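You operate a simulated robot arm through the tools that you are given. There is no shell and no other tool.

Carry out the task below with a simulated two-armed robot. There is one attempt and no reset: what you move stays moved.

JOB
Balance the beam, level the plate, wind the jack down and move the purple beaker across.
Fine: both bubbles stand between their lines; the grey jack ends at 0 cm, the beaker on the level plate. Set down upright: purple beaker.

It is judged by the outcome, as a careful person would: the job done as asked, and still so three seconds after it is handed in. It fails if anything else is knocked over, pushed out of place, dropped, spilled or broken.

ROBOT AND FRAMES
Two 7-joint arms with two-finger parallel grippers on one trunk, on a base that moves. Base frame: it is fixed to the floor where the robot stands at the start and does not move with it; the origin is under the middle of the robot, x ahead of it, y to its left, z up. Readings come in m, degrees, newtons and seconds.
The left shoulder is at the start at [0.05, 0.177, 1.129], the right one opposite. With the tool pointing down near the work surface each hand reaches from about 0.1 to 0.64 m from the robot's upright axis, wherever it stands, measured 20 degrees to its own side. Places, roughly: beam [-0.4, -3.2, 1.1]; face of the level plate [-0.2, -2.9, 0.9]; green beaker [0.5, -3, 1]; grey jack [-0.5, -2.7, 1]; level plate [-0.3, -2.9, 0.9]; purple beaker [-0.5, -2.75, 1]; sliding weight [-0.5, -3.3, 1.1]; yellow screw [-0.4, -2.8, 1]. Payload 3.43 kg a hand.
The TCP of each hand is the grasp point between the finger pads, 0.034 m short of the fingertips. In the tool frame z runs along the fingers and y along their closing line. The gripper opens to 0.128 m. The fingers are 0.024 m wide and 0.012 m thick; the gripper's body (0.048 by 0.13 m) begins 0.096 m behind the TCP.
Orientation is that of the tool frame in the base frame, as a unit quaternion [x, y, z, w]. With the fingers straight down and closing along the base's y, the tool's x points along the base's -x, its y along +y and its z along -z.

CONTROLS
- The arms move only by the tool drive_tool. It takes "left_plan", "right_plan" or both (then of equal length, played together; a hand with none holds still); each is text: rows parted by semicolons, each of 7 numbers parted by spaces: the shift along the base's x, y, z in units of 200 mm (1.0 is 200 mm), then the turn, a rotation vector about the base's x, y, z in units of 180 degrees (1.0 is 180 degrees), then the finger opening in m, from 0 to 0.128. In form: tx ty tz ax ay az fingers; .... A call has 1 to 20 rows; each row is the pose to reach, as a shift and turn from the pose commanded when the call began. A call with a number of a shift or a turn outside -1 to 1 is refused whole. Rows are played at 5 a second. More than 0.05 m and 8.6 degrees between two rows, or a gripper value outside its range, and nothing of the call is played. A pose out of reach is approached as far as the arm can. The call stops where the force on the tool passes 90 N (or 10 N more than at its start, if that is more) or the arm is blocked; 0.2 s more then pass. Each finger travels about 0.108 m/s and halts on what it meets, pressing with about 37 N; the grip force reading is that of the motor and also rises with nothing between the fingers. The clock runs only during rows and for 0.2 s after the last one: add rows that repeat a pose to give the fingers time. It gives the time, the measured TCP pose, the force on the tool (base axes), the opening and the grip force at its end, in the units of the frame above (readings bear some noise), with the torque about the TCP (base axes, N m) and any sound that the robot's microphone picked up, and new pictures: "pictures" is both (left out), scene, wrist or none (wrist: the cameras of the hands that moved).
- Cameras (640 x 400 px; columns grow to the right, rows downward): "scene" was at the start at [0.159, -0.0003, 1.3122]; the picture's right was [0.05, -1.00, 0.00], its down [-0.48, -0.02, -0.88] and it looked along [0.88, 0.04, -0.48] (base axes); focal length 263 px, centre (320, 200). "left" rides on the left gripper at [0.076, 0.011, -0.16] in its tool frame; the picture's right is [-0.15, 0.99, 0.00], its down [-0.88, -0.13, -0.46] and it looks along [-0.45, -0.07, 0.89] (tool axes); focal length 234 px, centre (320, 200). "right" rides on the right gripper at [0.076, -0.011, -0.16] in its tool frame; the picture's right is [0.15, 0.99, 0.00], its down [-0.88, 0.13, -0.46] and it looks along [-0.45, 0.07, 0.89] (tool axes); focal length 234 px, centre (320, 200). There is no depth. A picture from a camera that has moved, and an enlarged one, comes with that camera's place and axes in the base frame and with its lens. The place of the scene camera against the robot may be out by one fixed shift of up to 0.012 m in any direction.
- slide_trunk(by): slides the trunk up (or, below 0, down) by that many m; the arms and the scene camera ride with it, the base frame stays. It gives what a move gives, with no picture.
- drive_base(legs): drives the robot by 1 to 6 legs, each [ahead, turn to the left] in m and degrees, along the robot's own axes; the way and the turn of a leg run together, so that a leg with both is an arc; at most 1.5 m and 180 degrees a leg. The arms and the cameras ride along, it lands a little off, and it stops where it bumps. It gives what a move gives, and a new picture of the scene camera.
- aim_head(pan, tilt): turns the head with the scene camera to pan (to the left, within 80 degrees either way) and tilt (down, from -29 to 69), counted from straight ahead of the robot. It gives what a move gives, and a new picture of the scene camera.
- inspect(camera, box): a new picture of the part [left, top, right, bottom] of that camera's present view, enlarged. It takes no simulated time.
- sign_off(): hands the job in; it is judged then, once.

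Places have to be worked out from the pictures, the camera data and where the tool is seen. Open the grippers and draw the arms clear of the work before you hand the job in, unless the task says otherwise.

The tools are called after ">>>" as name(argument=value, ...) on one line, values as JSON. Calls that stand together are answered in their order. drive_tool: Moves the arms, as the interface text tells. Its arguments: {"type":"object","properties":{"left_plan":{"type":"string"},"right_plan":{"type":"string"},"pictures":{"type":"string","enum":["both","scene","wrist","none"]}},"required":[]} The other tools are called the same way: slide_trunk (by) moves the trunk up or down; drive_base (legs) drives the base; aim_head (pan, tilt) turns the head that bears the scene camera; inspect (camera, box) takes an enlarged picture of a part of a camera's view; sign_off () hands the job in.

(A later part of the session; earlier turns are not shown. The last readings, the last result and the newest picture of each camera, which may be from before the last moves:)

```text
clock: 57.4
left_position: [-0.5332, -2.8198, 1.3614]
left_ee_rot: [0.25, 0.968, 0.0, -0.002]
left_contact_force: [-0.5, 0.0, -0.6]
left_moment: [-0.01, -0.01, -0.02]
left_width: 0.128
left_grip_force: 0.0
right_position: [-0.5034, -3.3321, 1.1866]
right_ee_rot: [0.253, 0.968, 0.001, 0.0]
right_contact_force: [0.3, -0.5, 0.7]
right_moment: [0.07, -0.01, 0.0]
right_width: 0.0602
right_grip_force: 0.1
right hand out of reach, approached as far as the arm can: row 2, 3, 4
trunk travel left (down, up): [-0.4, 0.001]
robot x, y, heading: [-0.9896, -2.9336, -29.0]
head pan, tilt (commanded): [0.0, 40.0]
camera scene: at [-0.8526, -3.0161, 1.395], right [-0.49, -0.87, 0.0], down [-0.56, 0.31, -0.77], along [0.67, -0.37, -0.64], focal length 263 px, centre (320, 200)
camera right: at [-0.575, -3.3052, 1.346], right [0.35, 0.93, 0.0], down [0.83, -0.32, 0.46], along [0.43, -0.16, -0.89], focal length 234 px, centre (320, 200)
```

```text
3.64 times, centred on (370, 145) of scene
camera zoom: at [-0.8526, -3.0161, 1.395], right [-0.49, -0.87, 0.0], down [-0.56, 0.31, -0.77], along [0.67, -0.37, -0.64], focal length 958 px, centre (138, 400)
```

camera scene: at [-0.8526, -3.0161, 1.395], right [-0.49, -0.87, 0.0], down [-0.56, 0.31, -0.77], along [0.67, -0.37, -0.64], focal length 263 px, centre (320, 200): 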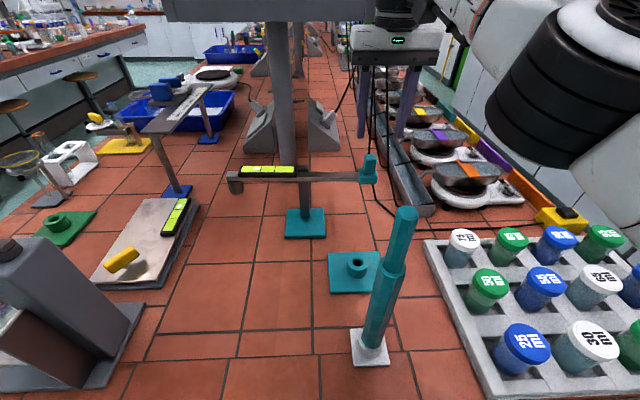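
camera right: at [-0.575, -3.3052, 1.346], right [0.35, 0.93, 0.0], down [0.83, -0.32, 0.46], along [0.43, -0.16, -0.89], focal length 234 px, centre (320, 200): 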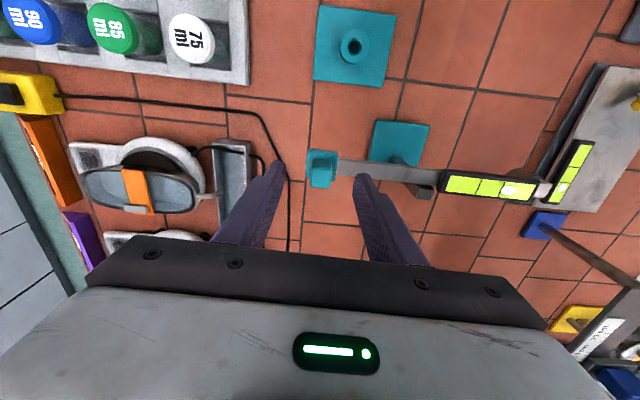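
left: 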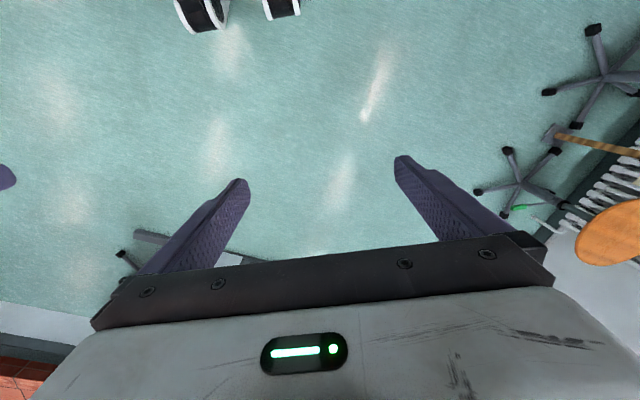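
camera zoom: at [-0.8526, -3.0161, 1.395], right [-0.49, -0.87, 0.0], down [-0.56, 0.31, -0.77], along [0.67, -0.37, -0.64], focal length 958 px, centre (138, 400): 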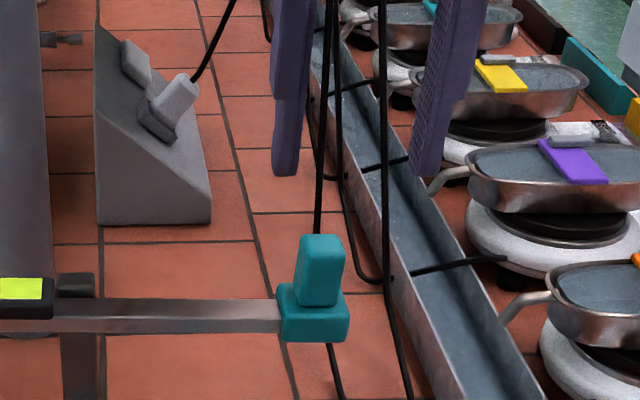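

With the tool straight down the weight is about 1 cm out of reach, so I tilt the tool 20° (fingertips forward) about the TCP to gain reach. I hold the same position and watch where it goes.

>>> drive_tool(right_plan="0 0 0 -0.0188 -0.034 0 0.06; 0 0 0 -0.0376 -0.0681 0 0.06; 0 0 0 -0.0537 -0.0973 0 0.06; 0 0 0 -0.0537 -0.0973 0 0.06", pictures="both")

>>> inspect(camera="right", box=[250, 100, 410, 230])

>>> inspect(camera="scene", box=[300, 90, 440, 200])

```text
clock: 58.6
left_position: [-0.5308, -2.8144, 1.3599]
left_ee_rot: [0.249, 0.968, -0.003, 0.0]
left_contact_force: [-0.1, 1.2, -0.4]
left_moment: [-0.16, 0.05, 0.01]
left_width: 0.1278
left_grip_force: 0.1
right_position: [-0.5081, -3.4484, 1.1884]
right_ee_rot: [0.445, 0.885, -0.007, 0.138]
right_contact_force: [1.0, 2.6, 0.8]
right_moment: [-0.2, 0.11, -0.11]
right_width: 0.06
right_grip_force: 0.1
right hand out of reach, approached as far as the arm can: row 1, 2, 3
trunk travel left (down, up): [-0.4, 0.001]
robot x, y, heading: [-0.9876, -2.9397, -29.2]
head pan, tilt (commanded): [0.0, 40.0]
stopped in row 4 (right hand): the arm was blocked; the commanded pose is now the measured one
camera scene: at [-0.8522, -3.0098, 1.3955], right [-0.49, -0.87, 0.0], down [-0.56, 0.31, -0.77], along [0.67, -0.38, -0.64], focal length 263 px, centre (320, 200)
camera right: at [-0.5983, -3.374, 1.3199], right [0.7, 0.71, 0.07], down [0.49, -0.55, 0.67], along [0.52, -0.43, -0.74], focal length 234 px, centre (320, 200)
```

scene: 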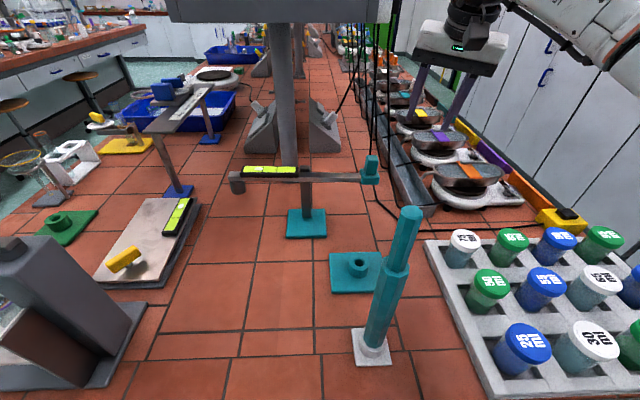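
right: 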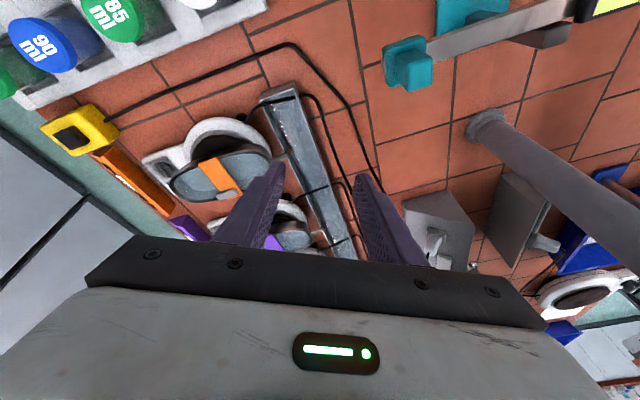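

```text
3.08 times, centred on (330, 165) of right
camera zoom: at [-0.5983, -3.374, 1.3199], right [0.7, 0.71, 0.07], down [0.49, -0.55, 0.67], along [0.52, -0.43, -0.74], focal length 720 px, centre (289, 308)
```

zoom: 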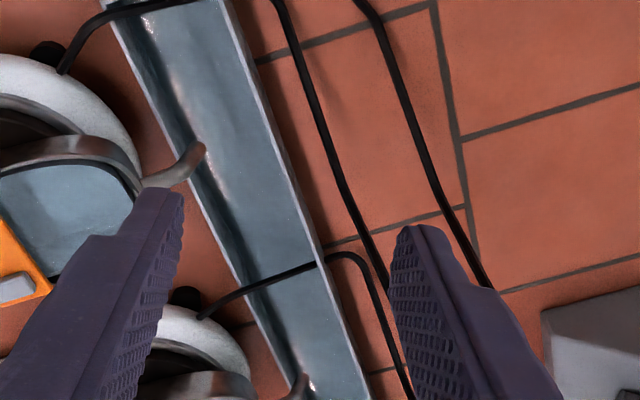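

```text
3.64 times, centred on (370, 145) of scene
camera zoom: at [-0.8522, -3.0098, 1.3955], right [-0.49, -0.87, 0.0], down [-0.56, 0.31, -0.77], along [0.67, -0.38, -0.64], focal length 958 px, centre (138, 400)
```

zoom: 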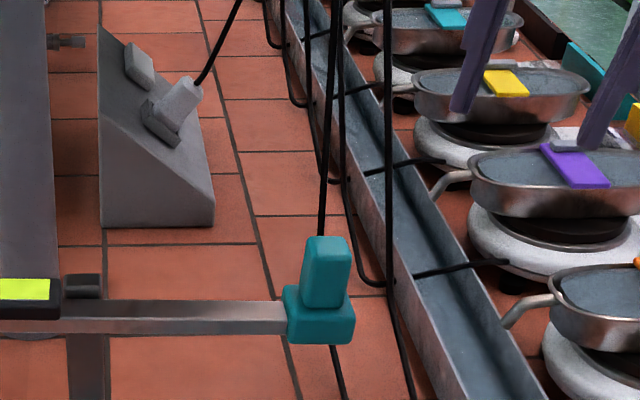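

That tilt drove the arm into an odd, blocked configuration to the right (TCP at (-0.508, -3.448), yawed about 22°), though nothing looks disturbed. I back the hand off toward me and rotate it to straight-down again; reach should be better at lower z, so I will approach the knob from the front at its own height.

>>> drive_tool(right_plan="-0.197 0.11 0.0 0 0 0 0.06; -0.393 0.22 0.0 0 0 0 0.06; -0.3755 0.36 0.015 0.0067 0.0211 0.0332 0.06; -0.358 0.5 0.03 0.0134 0.0423 0.0663 0.06; -0.3405 0.64 0.045 0.0201 0.0634 0.0995 0.06; -0.323 0.78 0.06 0.0268 0.0845 0.1326 0.06; -0.323 0.78 0.06 0.0268 0.0845 0.1326 0.06", pictures="both")

```text
clock: 60.2
left_position: [-0.5311, -2.8194, 1.3611]
left_ee_rot: [0.25, 0.968, 0.001, 0.0]
left_contact_force: [0.2, -0.7, -0.3]
left_moment: [-0.01, 0.0, 0.01]
left_width: 0.1281
left_grip_force: 0.0
right_position: [-0.5749, -3.2977, 1.1954]
right_ee_rot: [0.255, 0.967, 0.001, -0.001]
right_contact_force: [0.3, -0.1, -0.2]
right_moment: [-0.02, -0.03, -0.02]
right_width: 0.0597
right_grip_force: 0.1
trunk travel left (down, up): [-0.4, 0.001]
robot x, y, heading: [-0.9858, -2.936, -29.0]
head pan, tilt (commanded): [0.0, 40.0]
camera scene: at [-0.8525, -3.016, 1.3949], right [-0.49, -0.87, 0.0], down [-0.56, 0.31, -0.77], along [0.67, -0.37, -0.64], focal length 263 px, centre (320, 200)
camera right: at [-0.6452, -3.2713, 1.3552], right [0.36, 0.93, 0.0], down [0.83, -0.32, 0.45], along [0.42, -0.16, -0.89], focal length 234 px, centre (320, 200)
```

scene: 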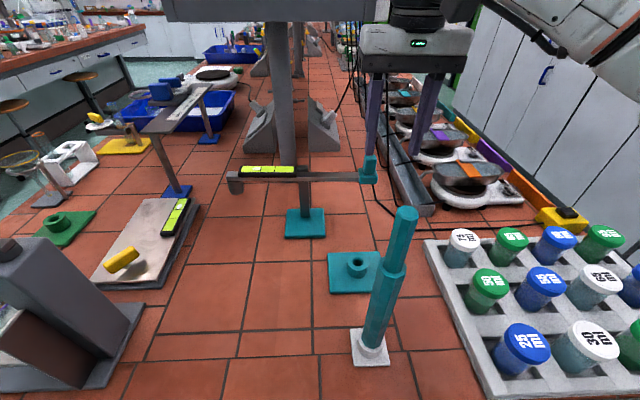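
right: 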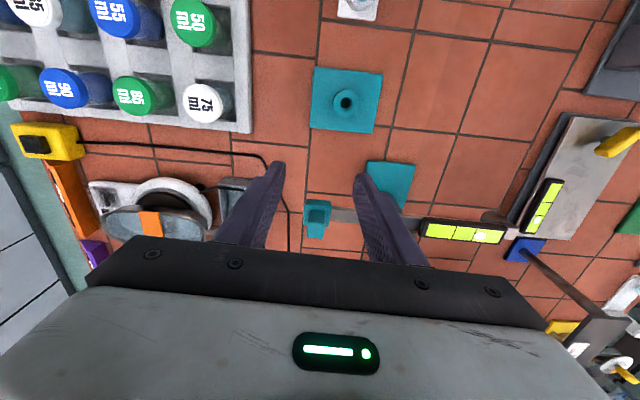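

The hand is straight down again at (-0.575, -3.298, 1.195). I zoom on the wrist view to re-measure the knob relative to the fingers.

>>> inspect(camera="right", box=[250, 140, 410, 250])

```text
3.64 times, centred on (330, 195) of right
camera zoom: at [-0.6452, -3.2713, 1.3552], right [0.36, 0.93, 0.0], down [0.83, -0.32, 0.45], along [0.42, -0.16, -0.89], focal length 852 px, centre (284, 218)
```

zoom: 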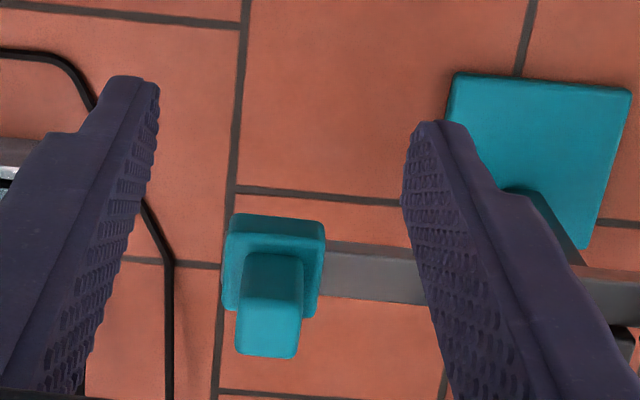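

The knob is about 85 mm ahead and 9 mm left of the TCP, and about 21 mm wide. I lower to z ≈ 1.13 here and then advance 75 mm with the fingers 60 mm apart so they straddle it.

>>> drive_tool(right_plan="0 0 -0.16 0 0 0 0.06; 0 0 -0.327 0 0 0 0.06; 0.116 -0.049 -0.327 0 0 0 0.06; 0.233 -0.097 -0.327 0 0 0 0.06; 0.349 -0.146 -0.327 0 0 0 0.06; 0.349 -0.146 -0.327 0 0 0 0.06", pictures="both")

>>> inspect(camera="right", box=[250, 120, 410, 230])

>>> inspect(camera="scene", box=[220, 110, 420, 235])

```text
clock: 61.6
left_position: [-0.5318, -2.8207, 1.361]
left_ee_rot: [0.251, 0.968, 0.001, 0.0]
left_contact_force: [0.2, -0.3, 0.1]
left_moment: [0.03, 0.0, -0.03]
left_width: 0.1279
left_grip_force: 0.0
right_position: [-0.5026, -3.3267, 1.1306]
right_ee_rot: [0.255, 0.967, 0.002, -0.001]
right_contact_force: [0.1, -0.4, 0.6]
right_moment: [0.06, 0.01, 0.01]
right_width: 0.0599
right_grip_force: 0.1
trunk travel left (down, up): [-0.4, 0.001]
robot x, y, heading: [-0.9878, -2.9371, -29.1]
head pan, tilt (commanded): [0.0, 40.0]
camera scene: at [-0.8526, -3.0159, 1.395], right [-0.49, -0.87, 0.0], down [-0.56, 0.31, -0.77], along [0.67, -0.37, -0.64], focal length 263 px, centre (320, 200)
camera right: at [-0.5745, -3.3, 1.2897], right [0.36, 0.93, 0.0], down [0.83, -0.32, 0.45], along [0.43, -0.16, -0.89], focal length 234 px, centre (320, 200)
```

scene: 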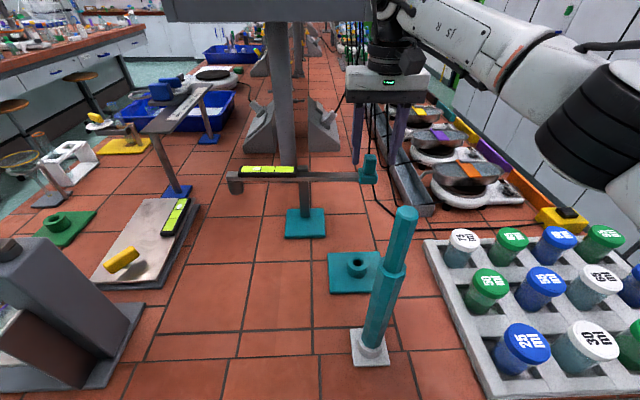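
right: 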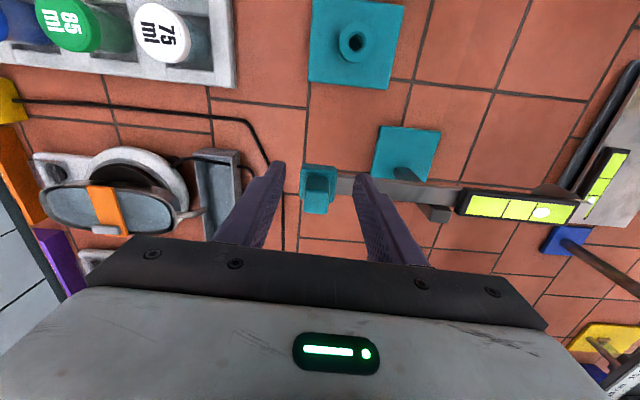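

```text
3.64 times, centred on (330, 175) of right
camera zoom: at [-0.5745, -3.3, 1.2897], right [0.36, 0.93, 0.0], down [0.83, -0.32, 0.45], along [0.43, -0.16, -0.89], focal length 852 px, centre (284, 291)
```

zoom: 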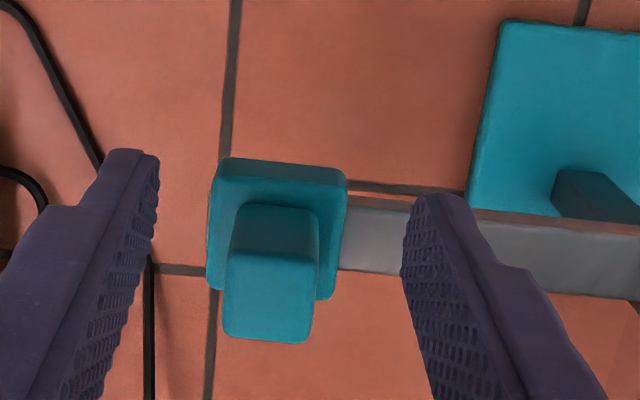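

```text
3.20 times, centred on (320, 172) of scene
camera zoom: at [-0.8526, -3.0159, 1.395], right [-0.49, -0.87, 0.0], down [-0.56, 0.31, -0.77], along [0.67, -0.37, -0.64], focal length 843 px, centre (320, 288)
```

zoom: 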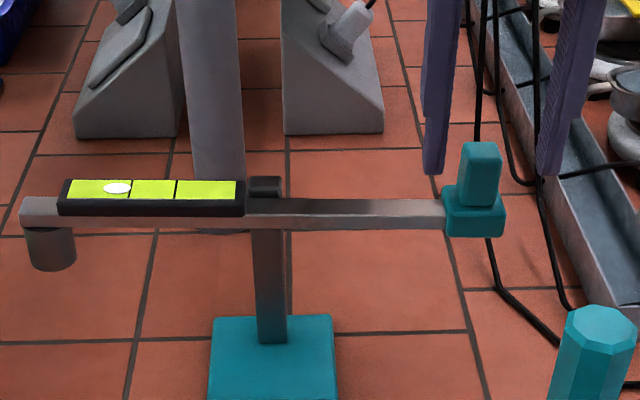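

The knob is centred laterally between the fingers and about 14 mm further ahead. I advance 12 mm, lower 6 mm, and close to a loose 30 mm straddle.

>>> drive_tool(right_plan="0.052 -0.03 -0.033 0 0 0 0.06; 0.052 -0.03 -0.033 0 0 0 0.045; 0.052 -0.03 -0.033 0 0 0 0.03; 0.052 -0.03 -0.033 0 0 0 0.03", pictures="both")

>>> inspect(camera="right", box=[250, 120, 410, 230])

>>> inspect(camera="scene", box=[220, 110, 420, 235])

```text
clock: 62.6
left_position: [-0.5308, -2.8195, 1.3605]
left_ee_rot: [0.25, 0.968, 0.001, -0.001]
left_contact_force: [-0.2, 0.2, -1.1]
left_moment: [0.05, -0.01, 0.01]
left_width: 0.1281
left_grip_force: 0.1
right_position: [-0.4922, -3.3323, 1.1247]
right_ee_rot: [0.254, 0.967, 0.002, -0.001]
right_contact_force: [0.5, -0.2, -0.7]
right_moment: [0.01, 0.03, -0.02]
right_width: 0.0302
right_grip_force: 0.0
trunk travel left (down, up): [-0.4, 0.001]
robot x, y, heading: [-0.9899, -2.9351, -29.1]
head pan, tilt (commanded): [0.0, 40.0]
camera scene: at [-0.8523, -3.0155, 1.395], right [-0.49, -0.87, 0.0], down [-0.56, 0.31, -0.77], along [0.67, -0.37, -0.64], focal length 263 px, centre (320, 200)
camera right: at [-0.5639, -3.3055, 1.2831], right [0.36, 0.93, 0.0], down [0.83, -0.32, 0.45], along [0.42, -0.16, -0.89], focal length 234 px, centre (320, 200)
```

scene: 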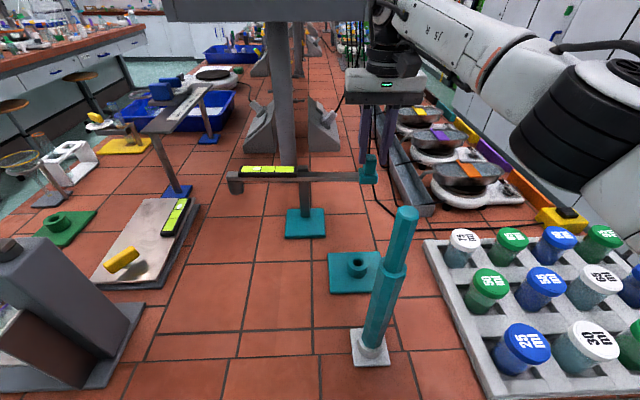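
right: 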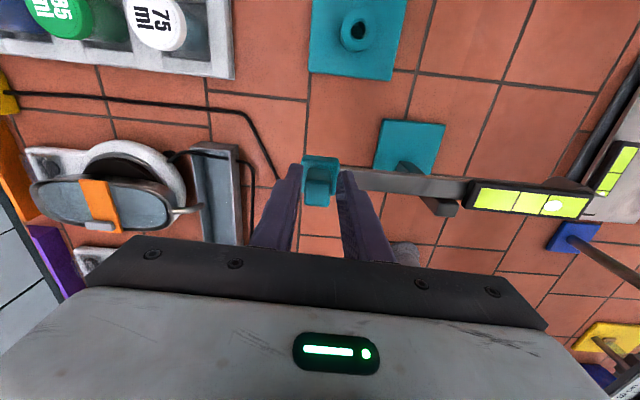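

```text
3.64 times, centred on (330, 175) of right
camera zoom: at [-0.5639, -3.3055, 1.2831], right [0.36, 0.93, 0.0], down [0.83, -0.32, 0.45], along [0.42, -0.16, -0.89], focal length 852 px, centre (284, 291)
```

zoom: 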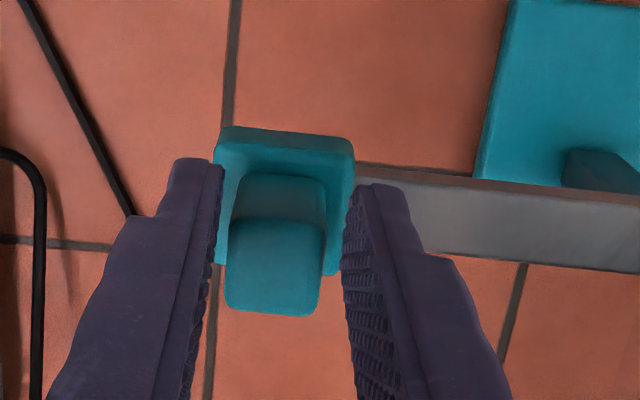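

```text
3.20 times, centred on (320, 172) of scene
camera zoom: at [-0.8523, -3.0155, 1.395], right [-0.49, -0.87, 0.0], down [-0.56, 0.31, -0.77], along [0.67, -0.37, -0.64], focal length 843 px, centre (320, 288)
```

zoom: 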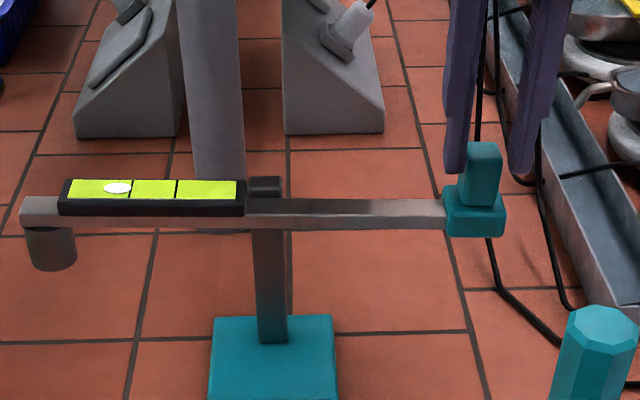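

The fingers straddle the knob with 2–5 mm play and overlap it vertically by about 24 mm. I push the weight left along the beam by moving 12 mm (about 10 mm of weight travel) and check the bubble.

>>> drive_tool(right_plan="0.01 0.0174 0 0 0 0 0.03; 0.02 0.0348 0 0 0 0 0.03; 0.0295 0.052 0 0 0 0 0.03; 0.0295 0.052 0 0 0 0 0.03; 0.0295 0.052 0 0 0 0 0.03", pictures="both")

>>> inspect(camera="scene", box=[220, 110, 420, 235])

>>> inspect(camera="right", box=[250, 120, 410, 230])

```text
clock: 63.8
left_position: [-0.5318, -2.8204, 1.3591]
left_ee_rot: [0.251, 0.968, 0.001, -0.001]
left_contact_force: [-0.1, -0.3, -0.6]
left_moment: [-0.04, -0.02, -0.01]
left_width: 0.128
left_grip_force: 0.0
right_position: [-0.4869, -3.3222, 1.1242]
right_ee_rot: [0.255, 0.967, 0.002, -0.001]
right_contact_force: [-0.8, -0.6, -0.3]
right_moment: [-0.04, 0.03, -0.01]
right_width: 0.0307
right_grip_force: 0.3
trunk travel left (down, up): [-0.4, 0.001]
robot x, y, heading: [-0.9848, -2.934, -28.8]
head pan, tilt (commanded): [0.0, 40.0]
camera scene: at [-0.8523, -3.0156, 1.395], right [-0.49, -0.87, 0.0], down [-0.56, 0.31, -0.77], along [0.67, -0.37, -0.64], focal length 263 px, centre (320, 200)
camera right: at [-0.5585, -3.2949, 1.2831], right [0.36, 0.93, 0.0], down [0.83, -0.32, 0.45], along [0.42, -0.16, -0.89], focal length 234 px, centre (320, 200)
```

scene: 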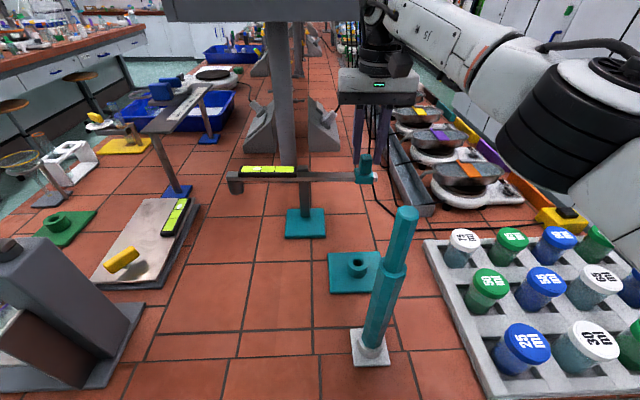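
right: 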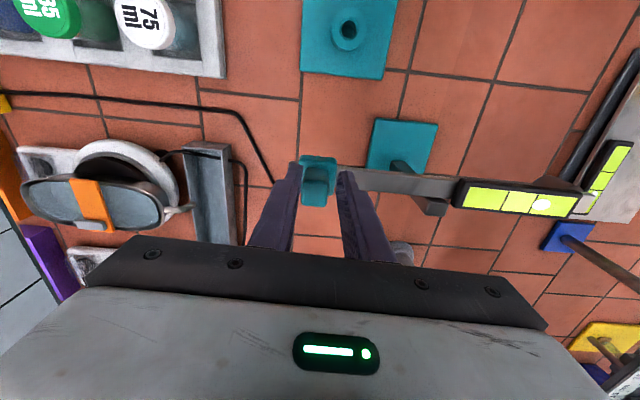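

```text
3.20 times, centred on (320, 172) of scene
camera zoom: at [-0.8523, -3.0156, 1.395], right [-0.49, -0.87, 0.0], down [-0.56, 0.31, -0.77], along [0.67, -0.37, -0.64], focal length 843 px, centre (320, 288)
```

zoom: 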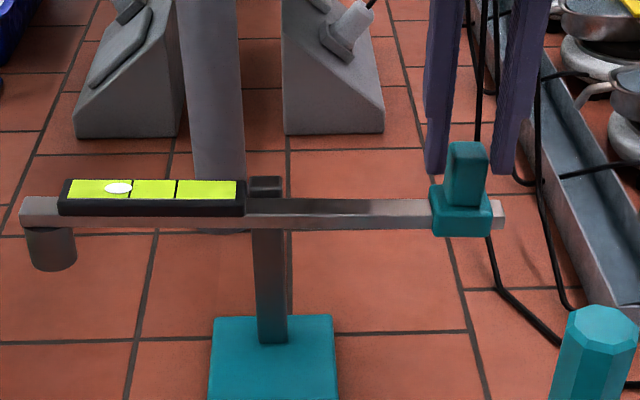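

```text
3.64 times, centred on (330, 175) of right
camera zoom: at [-0.5585, -3.2949, 1.2831], right [0.36, 0.93, 0.0], down [0.83, -0.32, 0.45], along [0.42, -0.16, -0.89], focal length 852 px, centre (284, 291)
```

zoom: 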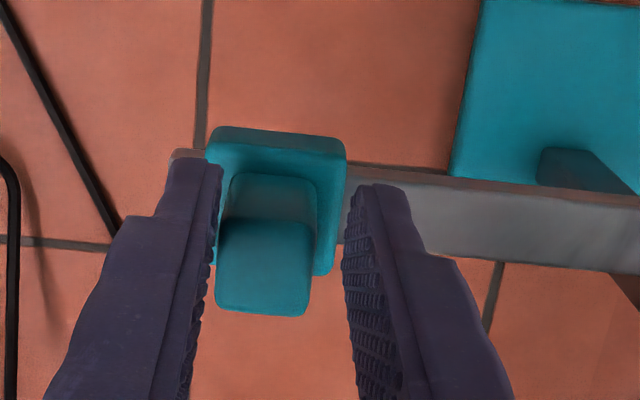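

The weight slid about 9 mm and the bubble hardly moved, so the beam is probably still resting on its stop. I push another 20 mm left, in small steps.

>>> drive_tool(right_plan="0.007 0.025 0 0 0 0 0.03; 0.014 0.05 0 0 0 0 0.03; 0.021 0.075 0 0 0 0 0.03; 0.027 0.0995 0 0 0 0 0.03; 0.027 0.0995 0 0 0 0 0.03", pictures="none")

>>> inspect(camera="scene", box=[220, 120, 380, 220])

>>> inspect(camera="right", box=[250, 120, 410, 230])

```text
clock: 65.0
left_position: [-0.5303, -2.8204, 1.3598]
left_ee_rot: [0.25, 0.968, 0.001, 0.0]
left_contact_force: [0.6, 0.7, 0.0]
left_moment: [-0.01, -0.01, -0.03]
left_width: 0.1279
left_grip_force: 0.1
right_position: [-0.4827, -3.3028, 1.1242]
right_ee_rot: [0.255, 0.967, 0.002, -0.002]
right_contact_force: [-0.4, -0.5, 0.2]
right_moment: [-0.03, -0.01, 0.0]
right_width: 0.0302
right_grip_force: 0.1
trunk travel left (down, up): [-0.4, 0.001]
robot x, y, heading: [-0.9887, -2.9328, -29.3]
head pan, tilt (commanded): [0.0, 40.0]
```

```text
4.00 times, centred on (300, 170) of scene
camera zoom: at [-0.8523, -3.0156, 1.3949], right [-0.49, -0.87, 0.0], down [-0.56, 0.31, -0.77], along [0.67, -0.37, -0.64], focal length 1054 px, centre (400, 320)
```

zoom: 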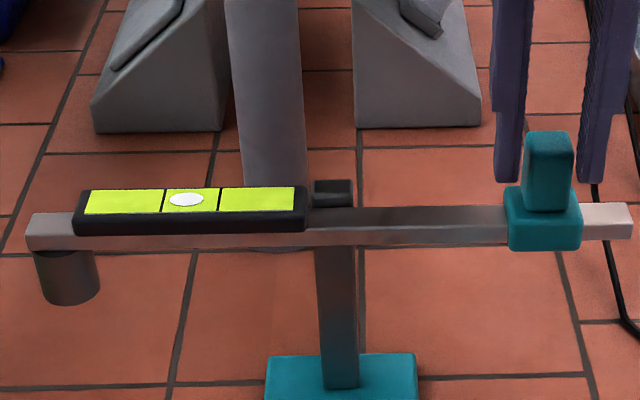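

```text
3.64 times, centred on (330, 175) of right
camera zoom: at [-0.5531, -3.2753, 1.2833], right [0.36, 0.93, 0.0], down [0.83, -0.32, 0.45], along [0.42, -0.16, -0.89], focal length 852 px, centre (284, 291)
```

zoom: 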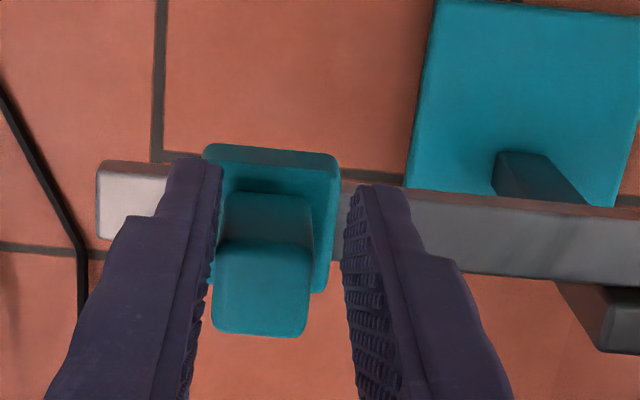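

The beam bubble now stands between its two lines. I move the hand 3.5 mm back so neither finger touches the knob and let the beam settle to confirm.

>>> drive_tool(right_plan="-0.0086 -0.0152 0 0 0 0 0.03; -0.0086 -0.0152 0 0 0 0 0.034; -0.0086 -0.0152 0 0 0 0 0.034; -0.0086 -0.0152 0 0 0 0 0.034; -0.0086 -0.0152 0 0 0 0 0.034; -0.0086 -0.0152 0 0 0 0 0.034; -0.0086 -0.0152 0 0 0 0 0.034; -0.0086 -0.0152 0 0 0 0 0.034", pictures="none")

>>> inspect(camera="scene", box=[220, 130, 340, 205])

>>> inspect(camera="right", box=[250, 120, 410, 230])

```text
clock: 66.8
left_position: [-0.5311, -2.8207, 1.3596]
left_ee_rot: [0.25, 0.968, 0.001, -0.001]
left_contact_force: [-0.1, 0.0, 0.2]
left_moment: [0.02, -0.05, 0.02]
left_width: 0.128
left_grip_force: 0.1
right_position: [-0.4834, -3.3046, 1.1234]
right_ee_rot: [0.255, 0.967, 0.002, -0.001]
right_contact_force: [0.0, 0.6, -0.5]
right_moment: [-0.02, -0.05, 0.02]
right_width: 0.0341
right_grip_force: 0.1
trunk travel left (down, up): [-0.4, 0.001]
robot x, y, heading: [-0.9845, -2.9369, -29.0]
head pan, tilt (commanded): [0.0, 40.0]
```

```text
5.33 times, centred on (280, 168) of scene
camera zoom: at [-0.8522, -3.0155, 1.395], right [-0.49, -0.87, 0.0], down [-0.56, 0.31, -0.77], along [0.67, -0.37, -0.64], focal length 1405 px, centre (533, 373)
```

zoom: 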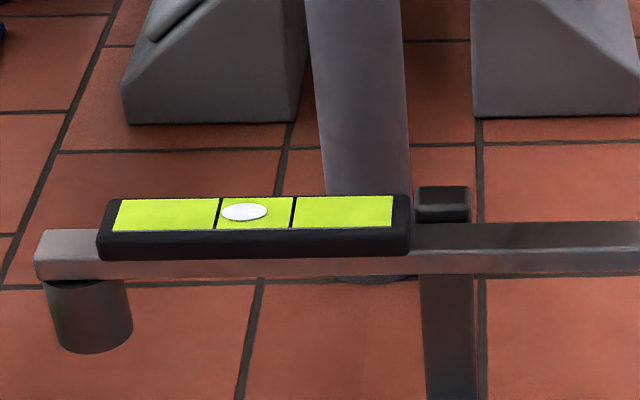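

```text
3.64 times, centred on (330, 175) of right
camera zoom: at [-0.5551, -3.2784, 1.2833], right [0.36, 0.93, 0.0], down [0.83, -0.32, 0.45], along [0.42, -0.16, -0.89], focal length 852 px, centre (284, 291)
```

zoom: 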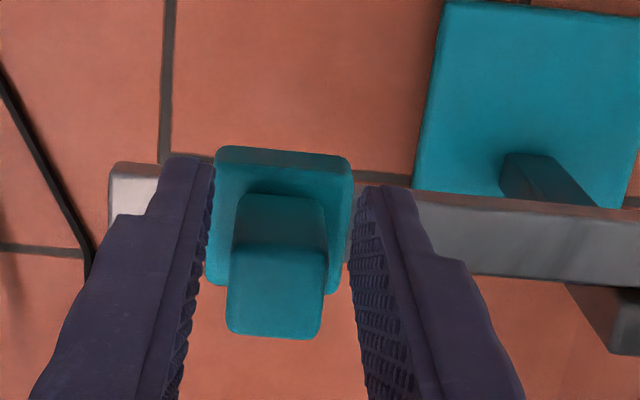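

Released, the bubble still sits between its lines but close to the left one. I nudge the weight another ~1.5 mm left to centre it, then back away again.

>>> drive_tool(right_plan="0 0 0 0 0 0 0.03; 0.0043 0.0076 0 0 0 0 0.03; 0.0086 0.0152 0 0 0 0 0.03; 0.0105 0.0185 0 0 0 0 0.03; 0.0123 0.0218 0 0 0 0 0.03; 0.0123 0.0218 0 0 0 0 0.03; 0.0037 0.0066 0 0 0 0 0.03; 0.0037 0.0066 0 0 0 0 0.034; 0.0037 0.0066 0 0 0 0 0.034; 0.0037 0.0066 0 0 0 0 0.034; 0.0037 0.0066 0 0 0 0 0.034; 0.0037 0.0066 0 0 0 0 0.034", pictures="none")

>>> inspect(camera="scene", box=[220, 130, 340, 205])

>>> inspect(camera="right", box=[250, 120, 410, 230])

```text
clock: 69.4
left_position: [-0.5321, -2.8189, 1.3609]
left_ee_rot: [0.251, 0.968, 0.001, -0.001]
left_contact_force: [-0.9, -0.3, -0.6]
left_moment: [0.0, 0.02, -0.01]
left_width: 0.1283
left_grip_force: 0.0
right_position: [-0.4825, -3.3044, 1.1237]
right_ee_rot: [0.254, 0.967, 0.002, -0.001]
right_contact_force: [-1.0, -0.5, 0.0]
right_moment: [0.02, 0.0, 0.01]
right_width: 0.0339
right_grip_force: 0.0
trunk travel left (down, up): [-0.4, 0.001]
robot x, y, heading: [-0.985, -2.9352, -29.1]
head pan, tilt (commanded): [0.0, 40.0]
```

```text
5.33 times, centred on (280, 168) of scene
camera zoom: at [-0.8522, -3.0155, 1.395], right [-0.49, -0.87, 0.0], down [-0.56, 0.31, -0.77], along [0.67, -0.37, -0.64], focal length 1405 px, centre (533, 373)
```

zoom: 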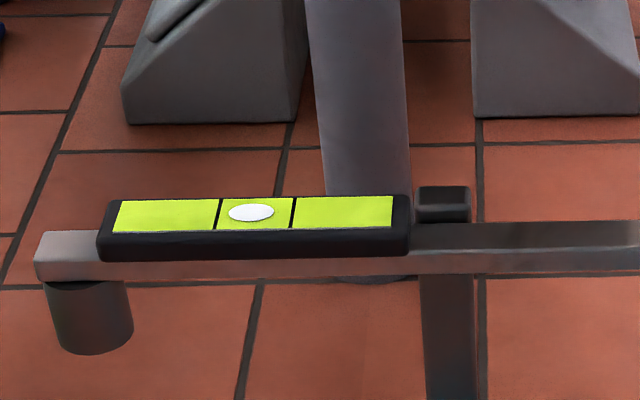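

```text
3.64 times, centred on (330, 175) of right
camera zoom: at [-0.5544, -3.2771, 1.2832], right [0.36, 0.93, 0.0], down [0.83, -0.32, 0.45], along [0.42, -0.16, -0.89], focal length 852 px, centre (284, 291)
```

zoom: 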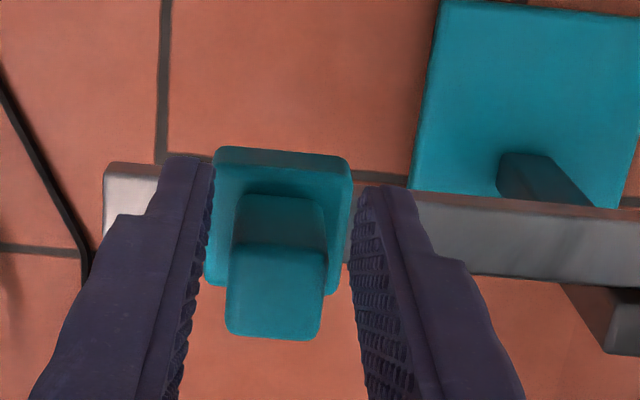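

The bubble is now well centred between the lines, so the beam is done. I open the fingers, withdraw straight back toward me and then lift above the rod's height.

>>> drive_tool(right_plan="0 0 0 0 0 0 0.06; 0 0 0 0 0 0 0.06; -0.174 0.0986 0 0 0 0 0.06; -0.348 0.197 0 0 0 0 0.06; -0.435 0.2465 0 0 0 0 0.06; -0.435 0.2465 0.2 0 0 0 0.06; -0.435 0.2465 0.4 0 0 0 0.06; -0.435 0.2465 0.6 0 0 0 0.06; -0.435 0.2465 0.8 0 0 0 0.06; -0.435 0.2465 0.9 0 0 0 0.06", pictures="scene")

>>> inspect(camera="scene", box=[220, 110, 420, 235])

```text
clock: 71.6
left_position: [-0.5307, -2.8198, 1.3605]
left_ee_rot: [0.251, 0.968, 0.0, -0.001]
left_contact_force: [-0.6, 0.0, -0.1]
left_moment: [-0.04, 0.01, -0.01]
left_width: 0.128
left_grip_force: 0.0
right_position: [-0.5702, -3.2556, 1.304]
right_ee_rot: [0.255, 0.967, 0.002, 0.0]
right_contact_force: [0.1, -0.2, -0.3]
right_moment: [-0.01, 0.0, -0.01]
right_width: 0.06
right_grip_force: 0.1
trunk travel left (down, up): [-0.4, 0.001]
robot x, y, heading: [-0.9871, -2.9319, -29.0]
head pan, tilt (commanded): [0.0, 40.0]
camera scene: at [-0.8522, -3.0151, 1.3949], right [-0.49, -0.87, 0.0], down [-0.56, 0.31, -0.77], along [0.67, -0.37, -0.64], focal length 263 px, centre (320, 200)
```

scene: 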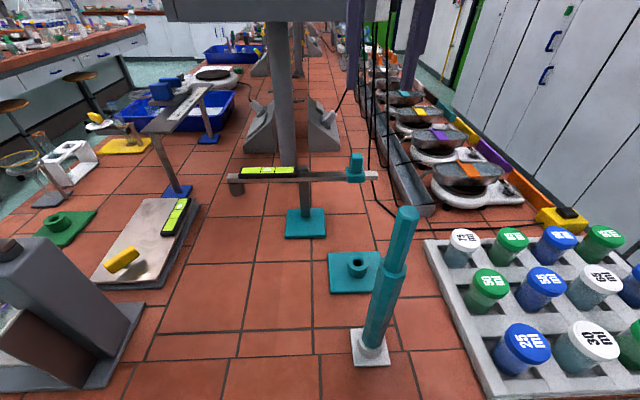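

```text
3.20 times, centred on (320, 172) of scene
camera zoom: at [-0.8522, -3.0151, 1.3949], right [-0.49, -0.87, 0.0], down [-0.56, 0.31, -0.77], along [0.67, -0.37, -0.64], focal length 843 px, centre (320, 288)
```

zoom: 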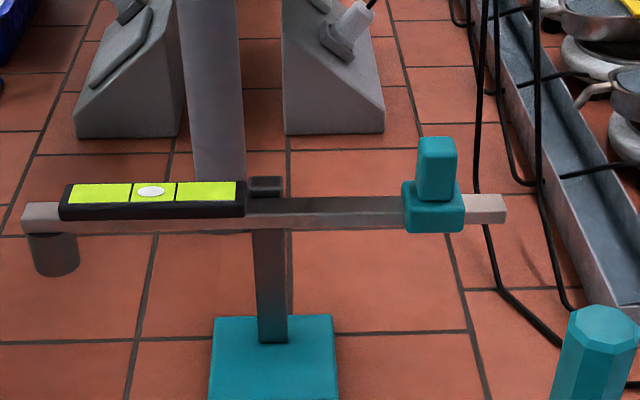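

The beam is balanced with the hand fully away. Next I draw the right hand back over the rod toward my body before repositioning the base for the plate, jack and beaker.

>>> drive_tool(right_plan="-0.197 -0.005 0.05 0 0 0 0.06; -0.394 -0.01 0.1 0 0 0 0.06; -0.591 -0.015 0.15 0 0 0 0.06; -0.788 -0.02 0.2 0 0 0 0.06; -0.985 -0.025 0.25 0 0 0 0.06", pictures="both")

```text
clock: 72.8
left_position: [-0.5333, -2.8199, 1.3608]
left_ee_rot: [0.251, 0.968, 0.001, -0.001]
left_contact_force: [-0.2, 0.4, -0.2]
left_moment: [-0.06, -0.05, -0.01]
left_width: 0.128
left_grip_force: 0.1
right_position: [-0.768, -3.2601, 1.3548]
right_ee_rot: [0.256, 0.967, 0.002, -0.001]
right_contact_force: [-0.5, -1.0, -0.1]
right_moment: [0.02, -0.02, -0.02]
right_width: 0.0602
right_grip_force: 0.1
trunk travel left (down, up): [-0.4, 0.001]
robot x, y, heading: [-0.9826, -2.9345, -29.1]
head pan, tilt (commanded): [0.0, 40.0]
camera scene: at [-0.8536, -3.0153, 1.3952], right [-0.49, -0.87, 0.0], down [-0.56, 0.31, -0.77], along [0.67, -0.37, -0.64], focal length 263 px, centre (320, 200)
camera right: at [-0.8403, -3.2326, 1.5138], right [0.36, 0.93, 0.0], down [0.83, -0.32, 0.45], along [0.43, -0.16, -0.89], focal length 234 px, centre (320, 200)
```

scene: 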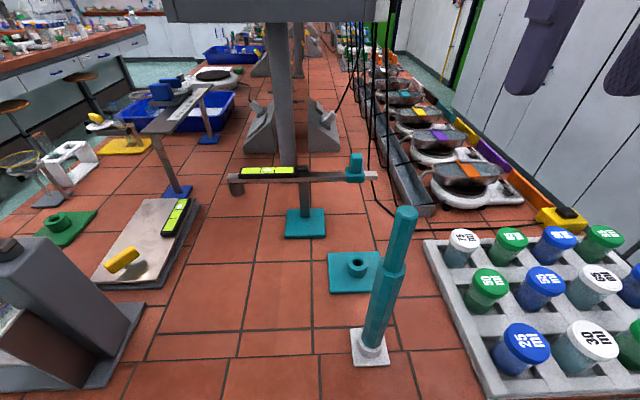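
right: 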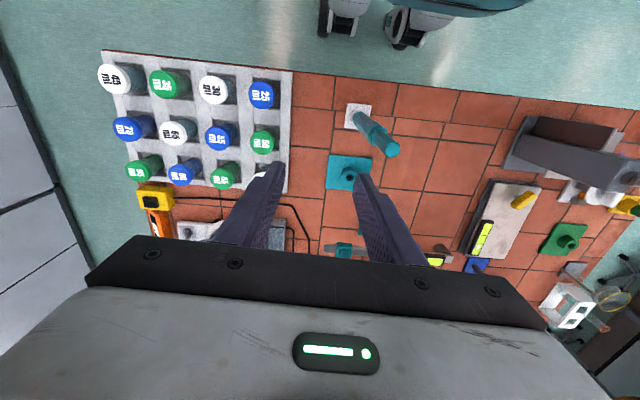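

The right wrist picture gives a useful overview of the jack and plate. I look through the left wrist camera, which hangs near the jack, and zoom on both.

>>> inspect(camera="left", box=[0, 0, 640, 400])

>>> inspect(camera="right", box=[440, 90, 640, 290])

```text
1.00 times, centred on (320, 200) of left (not enlarged: the box is as wide or as high as the picture)
camera zoom: at [-0.5933, -2.7736, 1.5204], right [0.61, 0.79, 0.0], down [0.71, -0.54, 0.45], along [0.36, -0.28, -0.89], focal length 234 px, centre (320, 200)
```

zoom: 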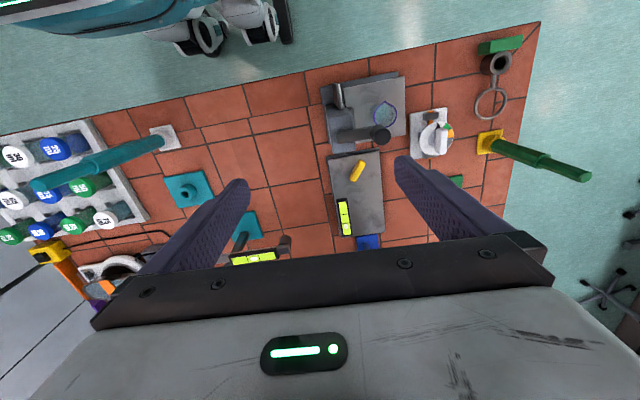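

```text
2.00 times, centred on (540, 190) of right
camera zoom: at [-0.8403, -3.2326, 1.5138], right [0.36, 0.93, 0.0], down [0.83, -0.32, 0.45], along [0.43, -0.16, -0.89], focal length 468 px, centre (-120, 220)
```

zoom: 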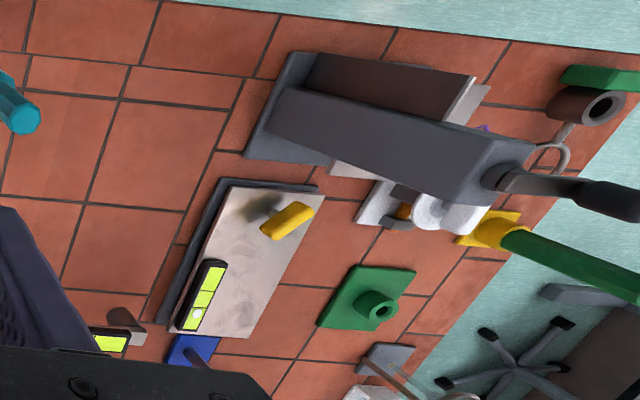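

The left wrist camera shows the jack and plate from above; I enlarge that part.

>>> inspect(camera="left", box=[300, 50, 500, 250])

>>> inspect(camera="left", box=[310, 140, 410, 245])

```text
2.00 times, centred on (400, 150) of left
camera zoom: at [-0.5933, -2.7736, 1.5204], right [0.61, 0.79, 0.0], down [0.71, -0.54, 0.45], along [0.36, -0.28, -0.89], focal length 468 px, centre (160, 300)
```

zoom: 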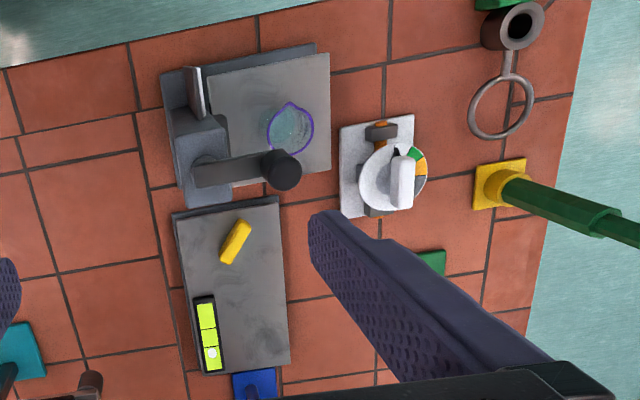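

```text
3.81 times, centred on (360, 192) of left
camera zoom: at [-0.5933, -2.7736, 1.5204], right [0.61, 0.79, 0.0], down [0.71, -0.54, 0.45], along [0.36, -0.28, -0.89], focal length 892 px, centre (168, 229)
```

zoom: 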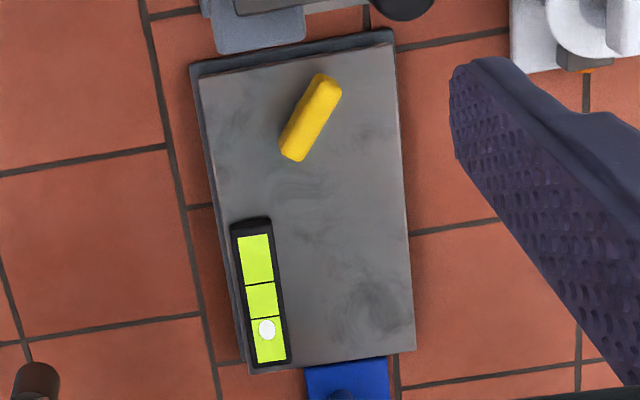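

From the two wrist cameras I get: yellow screw handle centre (-0.374, -2.825, z≈0.957), crank hub (-0.510, -2.792, z≈1.14), crank knob (-0.487, -2.750, z≈1.18), purple beaker (-0.478, -2.716, rim z≈1.07). The plate bubble sits beyond its far line, so the screw (near) end is low. I back off and shift about 0.3 m left to face them.

>>> drive_base(legs=[[-0.4, 0], [0, 60], [0.35, 0], [0, -60]])

```text
clock: 82.4
left_position: [-0.5821, -2.4455, 1.3608]
left_ee_rot: [0.245, 0.969, 0.001, -0.001]
left_contact_force: [-0.3, -0.2, -0.5]
left_moment: [-0.02, 0.03, -0.03]
left_width: 0.1277
left_grip_force: 0.1
right_position: [-0.8129, -2.8882, 1.3538]
right_ee_rot: [0.25, 0.968, 0.002, -0.001]
right_contact_force: [0.2, -0.5, -0.7]
right_moment: [0.03, -0.01, -0.01]
right_width: 0.06
right_grip_force: 0.0
trunk travel left (down, up): [-0.4, 0.001]
robot x, y, heading: [-1.0368, -2.565, -28.5]
head pan, tilt (commanded): [0.0, 40.0]
camera scene: at [-0.9016, -2.6442, 1.3949], right [-0.48, -0.88, 0.0], down [-0.56, 0.31, -0.77], along [0.67, -0.37, -0.64], focal length 263 px, centre (320, 200)
```

scene: 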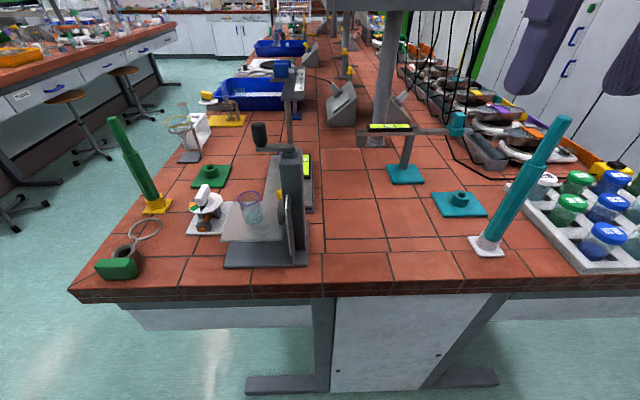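

I'm lined up with the jack slightly to my left. I zoom on the jack to find its scale and read the height.

>>> inspect(camera="scene", box=[215, 110, 325, 280])

>>> inspect(camera="scene", box=[260, 130, 330, 180])

```text
2.35 times, centred on (270, 195) of scene
camera zoom: at [-0.9016, -2.6442, 1.3949], right [-0.48, -0.88, 0.0], down [-0.56, 0.31, -0.77], along [0.67, -0.37, -0.64], focal length 620 px, centre (438, 212)
```

zoom: 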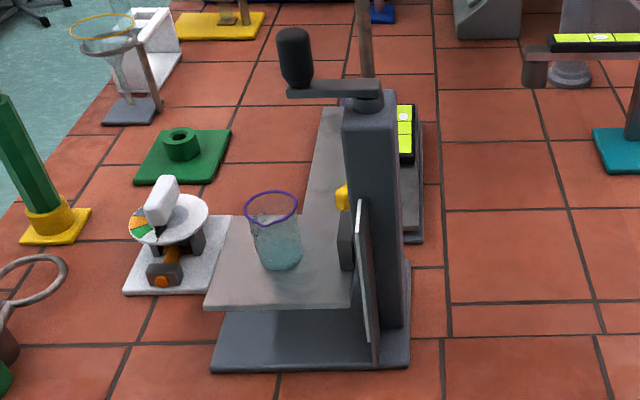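

```text
8.00 times, centred on (295, 155) of scene
camera zoom: at [-0.9016, -2.6442, 1.3949], right [-0.48, -0.88, 0.0], down [-0.56, 0.31, -0.77], along [0.67, -0.37, -0.64], focal length 2107 px, centre (520, 560)
```

zoom: 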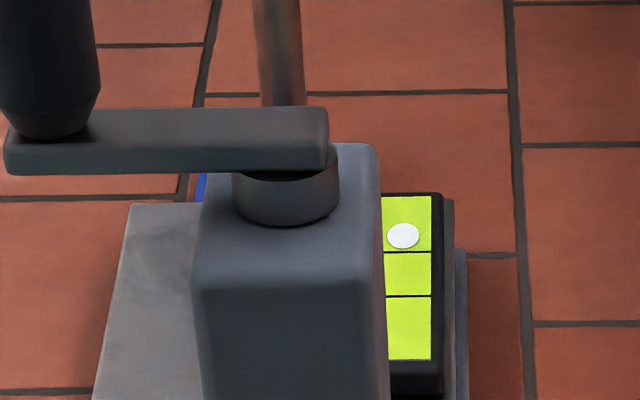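

The jack's scale faces left (away from me), so I'll read it later with the left wrist camera. I drive forward 0.2 m to bring the screw, crank and beaker into reach.

>>> drive_base(legs=[[0.2, 0]])

>>> inspect(camera="left", box=[0, 0, 640, 400])

>>> inspect(camera="right", box=[0, 0, 640, 400])

```text
clock: 84.0
left_position: [-0.4061, -2.5401, 1.3596]
left_ee_rot: [0.247, 0.969, 0.0, -0.001]
left_contact_force: [-0.3, 0.1, 1.1]
left_moment: [-0.01, 0.05, -0.02]
left_width: 0.128
left_grip_force: 0.1
right_position: [-0.6379, -2.9827, 1.3538]
right_ee_rot: [0.251, 0.968, 0.002, -0.001]
right_contact_force: [-0.8, 0.2, 0.7]
right_moment: [0.01, -0.01, -0.02]
right_width: 0.0601
right_grip_force: 0.2
trunk travel left (down, up): [-0.4, 0.001]
robot x, y, heading: [-0.8593, -2.6595, -28.7]
head pan, tilt (commanded): [0.0, 40.0]
camera scene: at [-0.7268, -2.7392, 1.3949], right [-0.48, -0.88, 0.0], down [-0.56, 0.31, -0.77], along [0.67, -0.37, -0.64], focal length 263 px, centre (320, 200)
```

scene: 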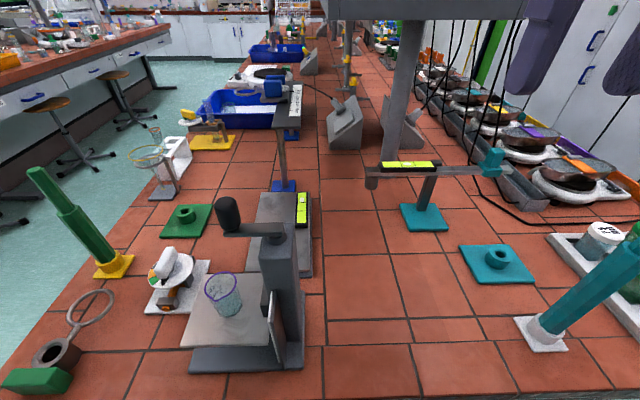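

```text
1.00 times, centred on (320, 200) of left (not enlarged: the box is as wide or as high as the picture)
camera zoom: at [-0.4683, -2.4953, 1.5198], right [0.6, 0.8, 0.0], down [0.71, -0.54, 0.45], along [0.36, -0.27, -0.89], focal length 234 px, centre (320, 200)
```

zoom: 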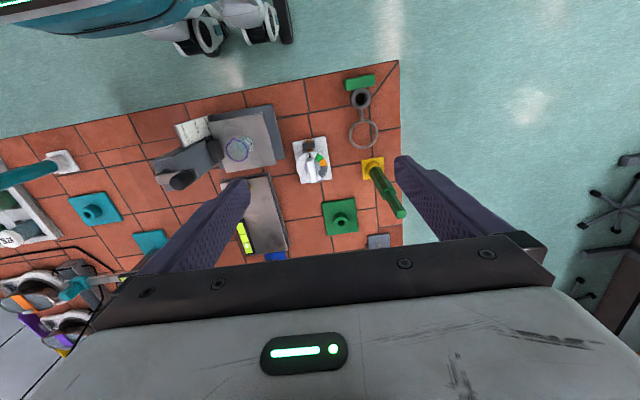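

```text
1.00 times, centred on (320, 200) of right (not enlarged: the box is as wide or as high as the picture)
camera zoom: at [-0.7109, -2.9565, 1.5135], right [0.35, 0.94, 0.0], down [0.83, -0.32, 0.45], along [0.43, -0.16, -0.89], focal length 234 px, centre (320, 200)
```

zoom: 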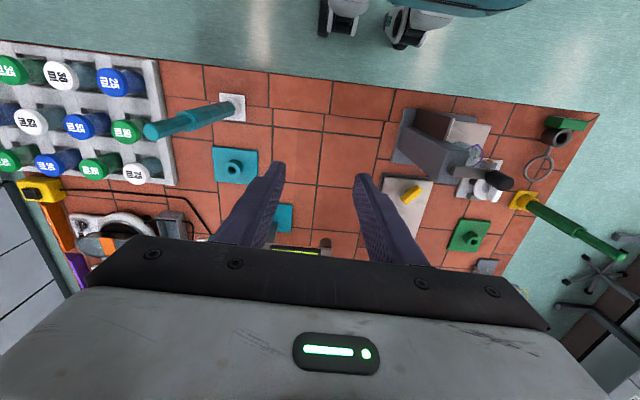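

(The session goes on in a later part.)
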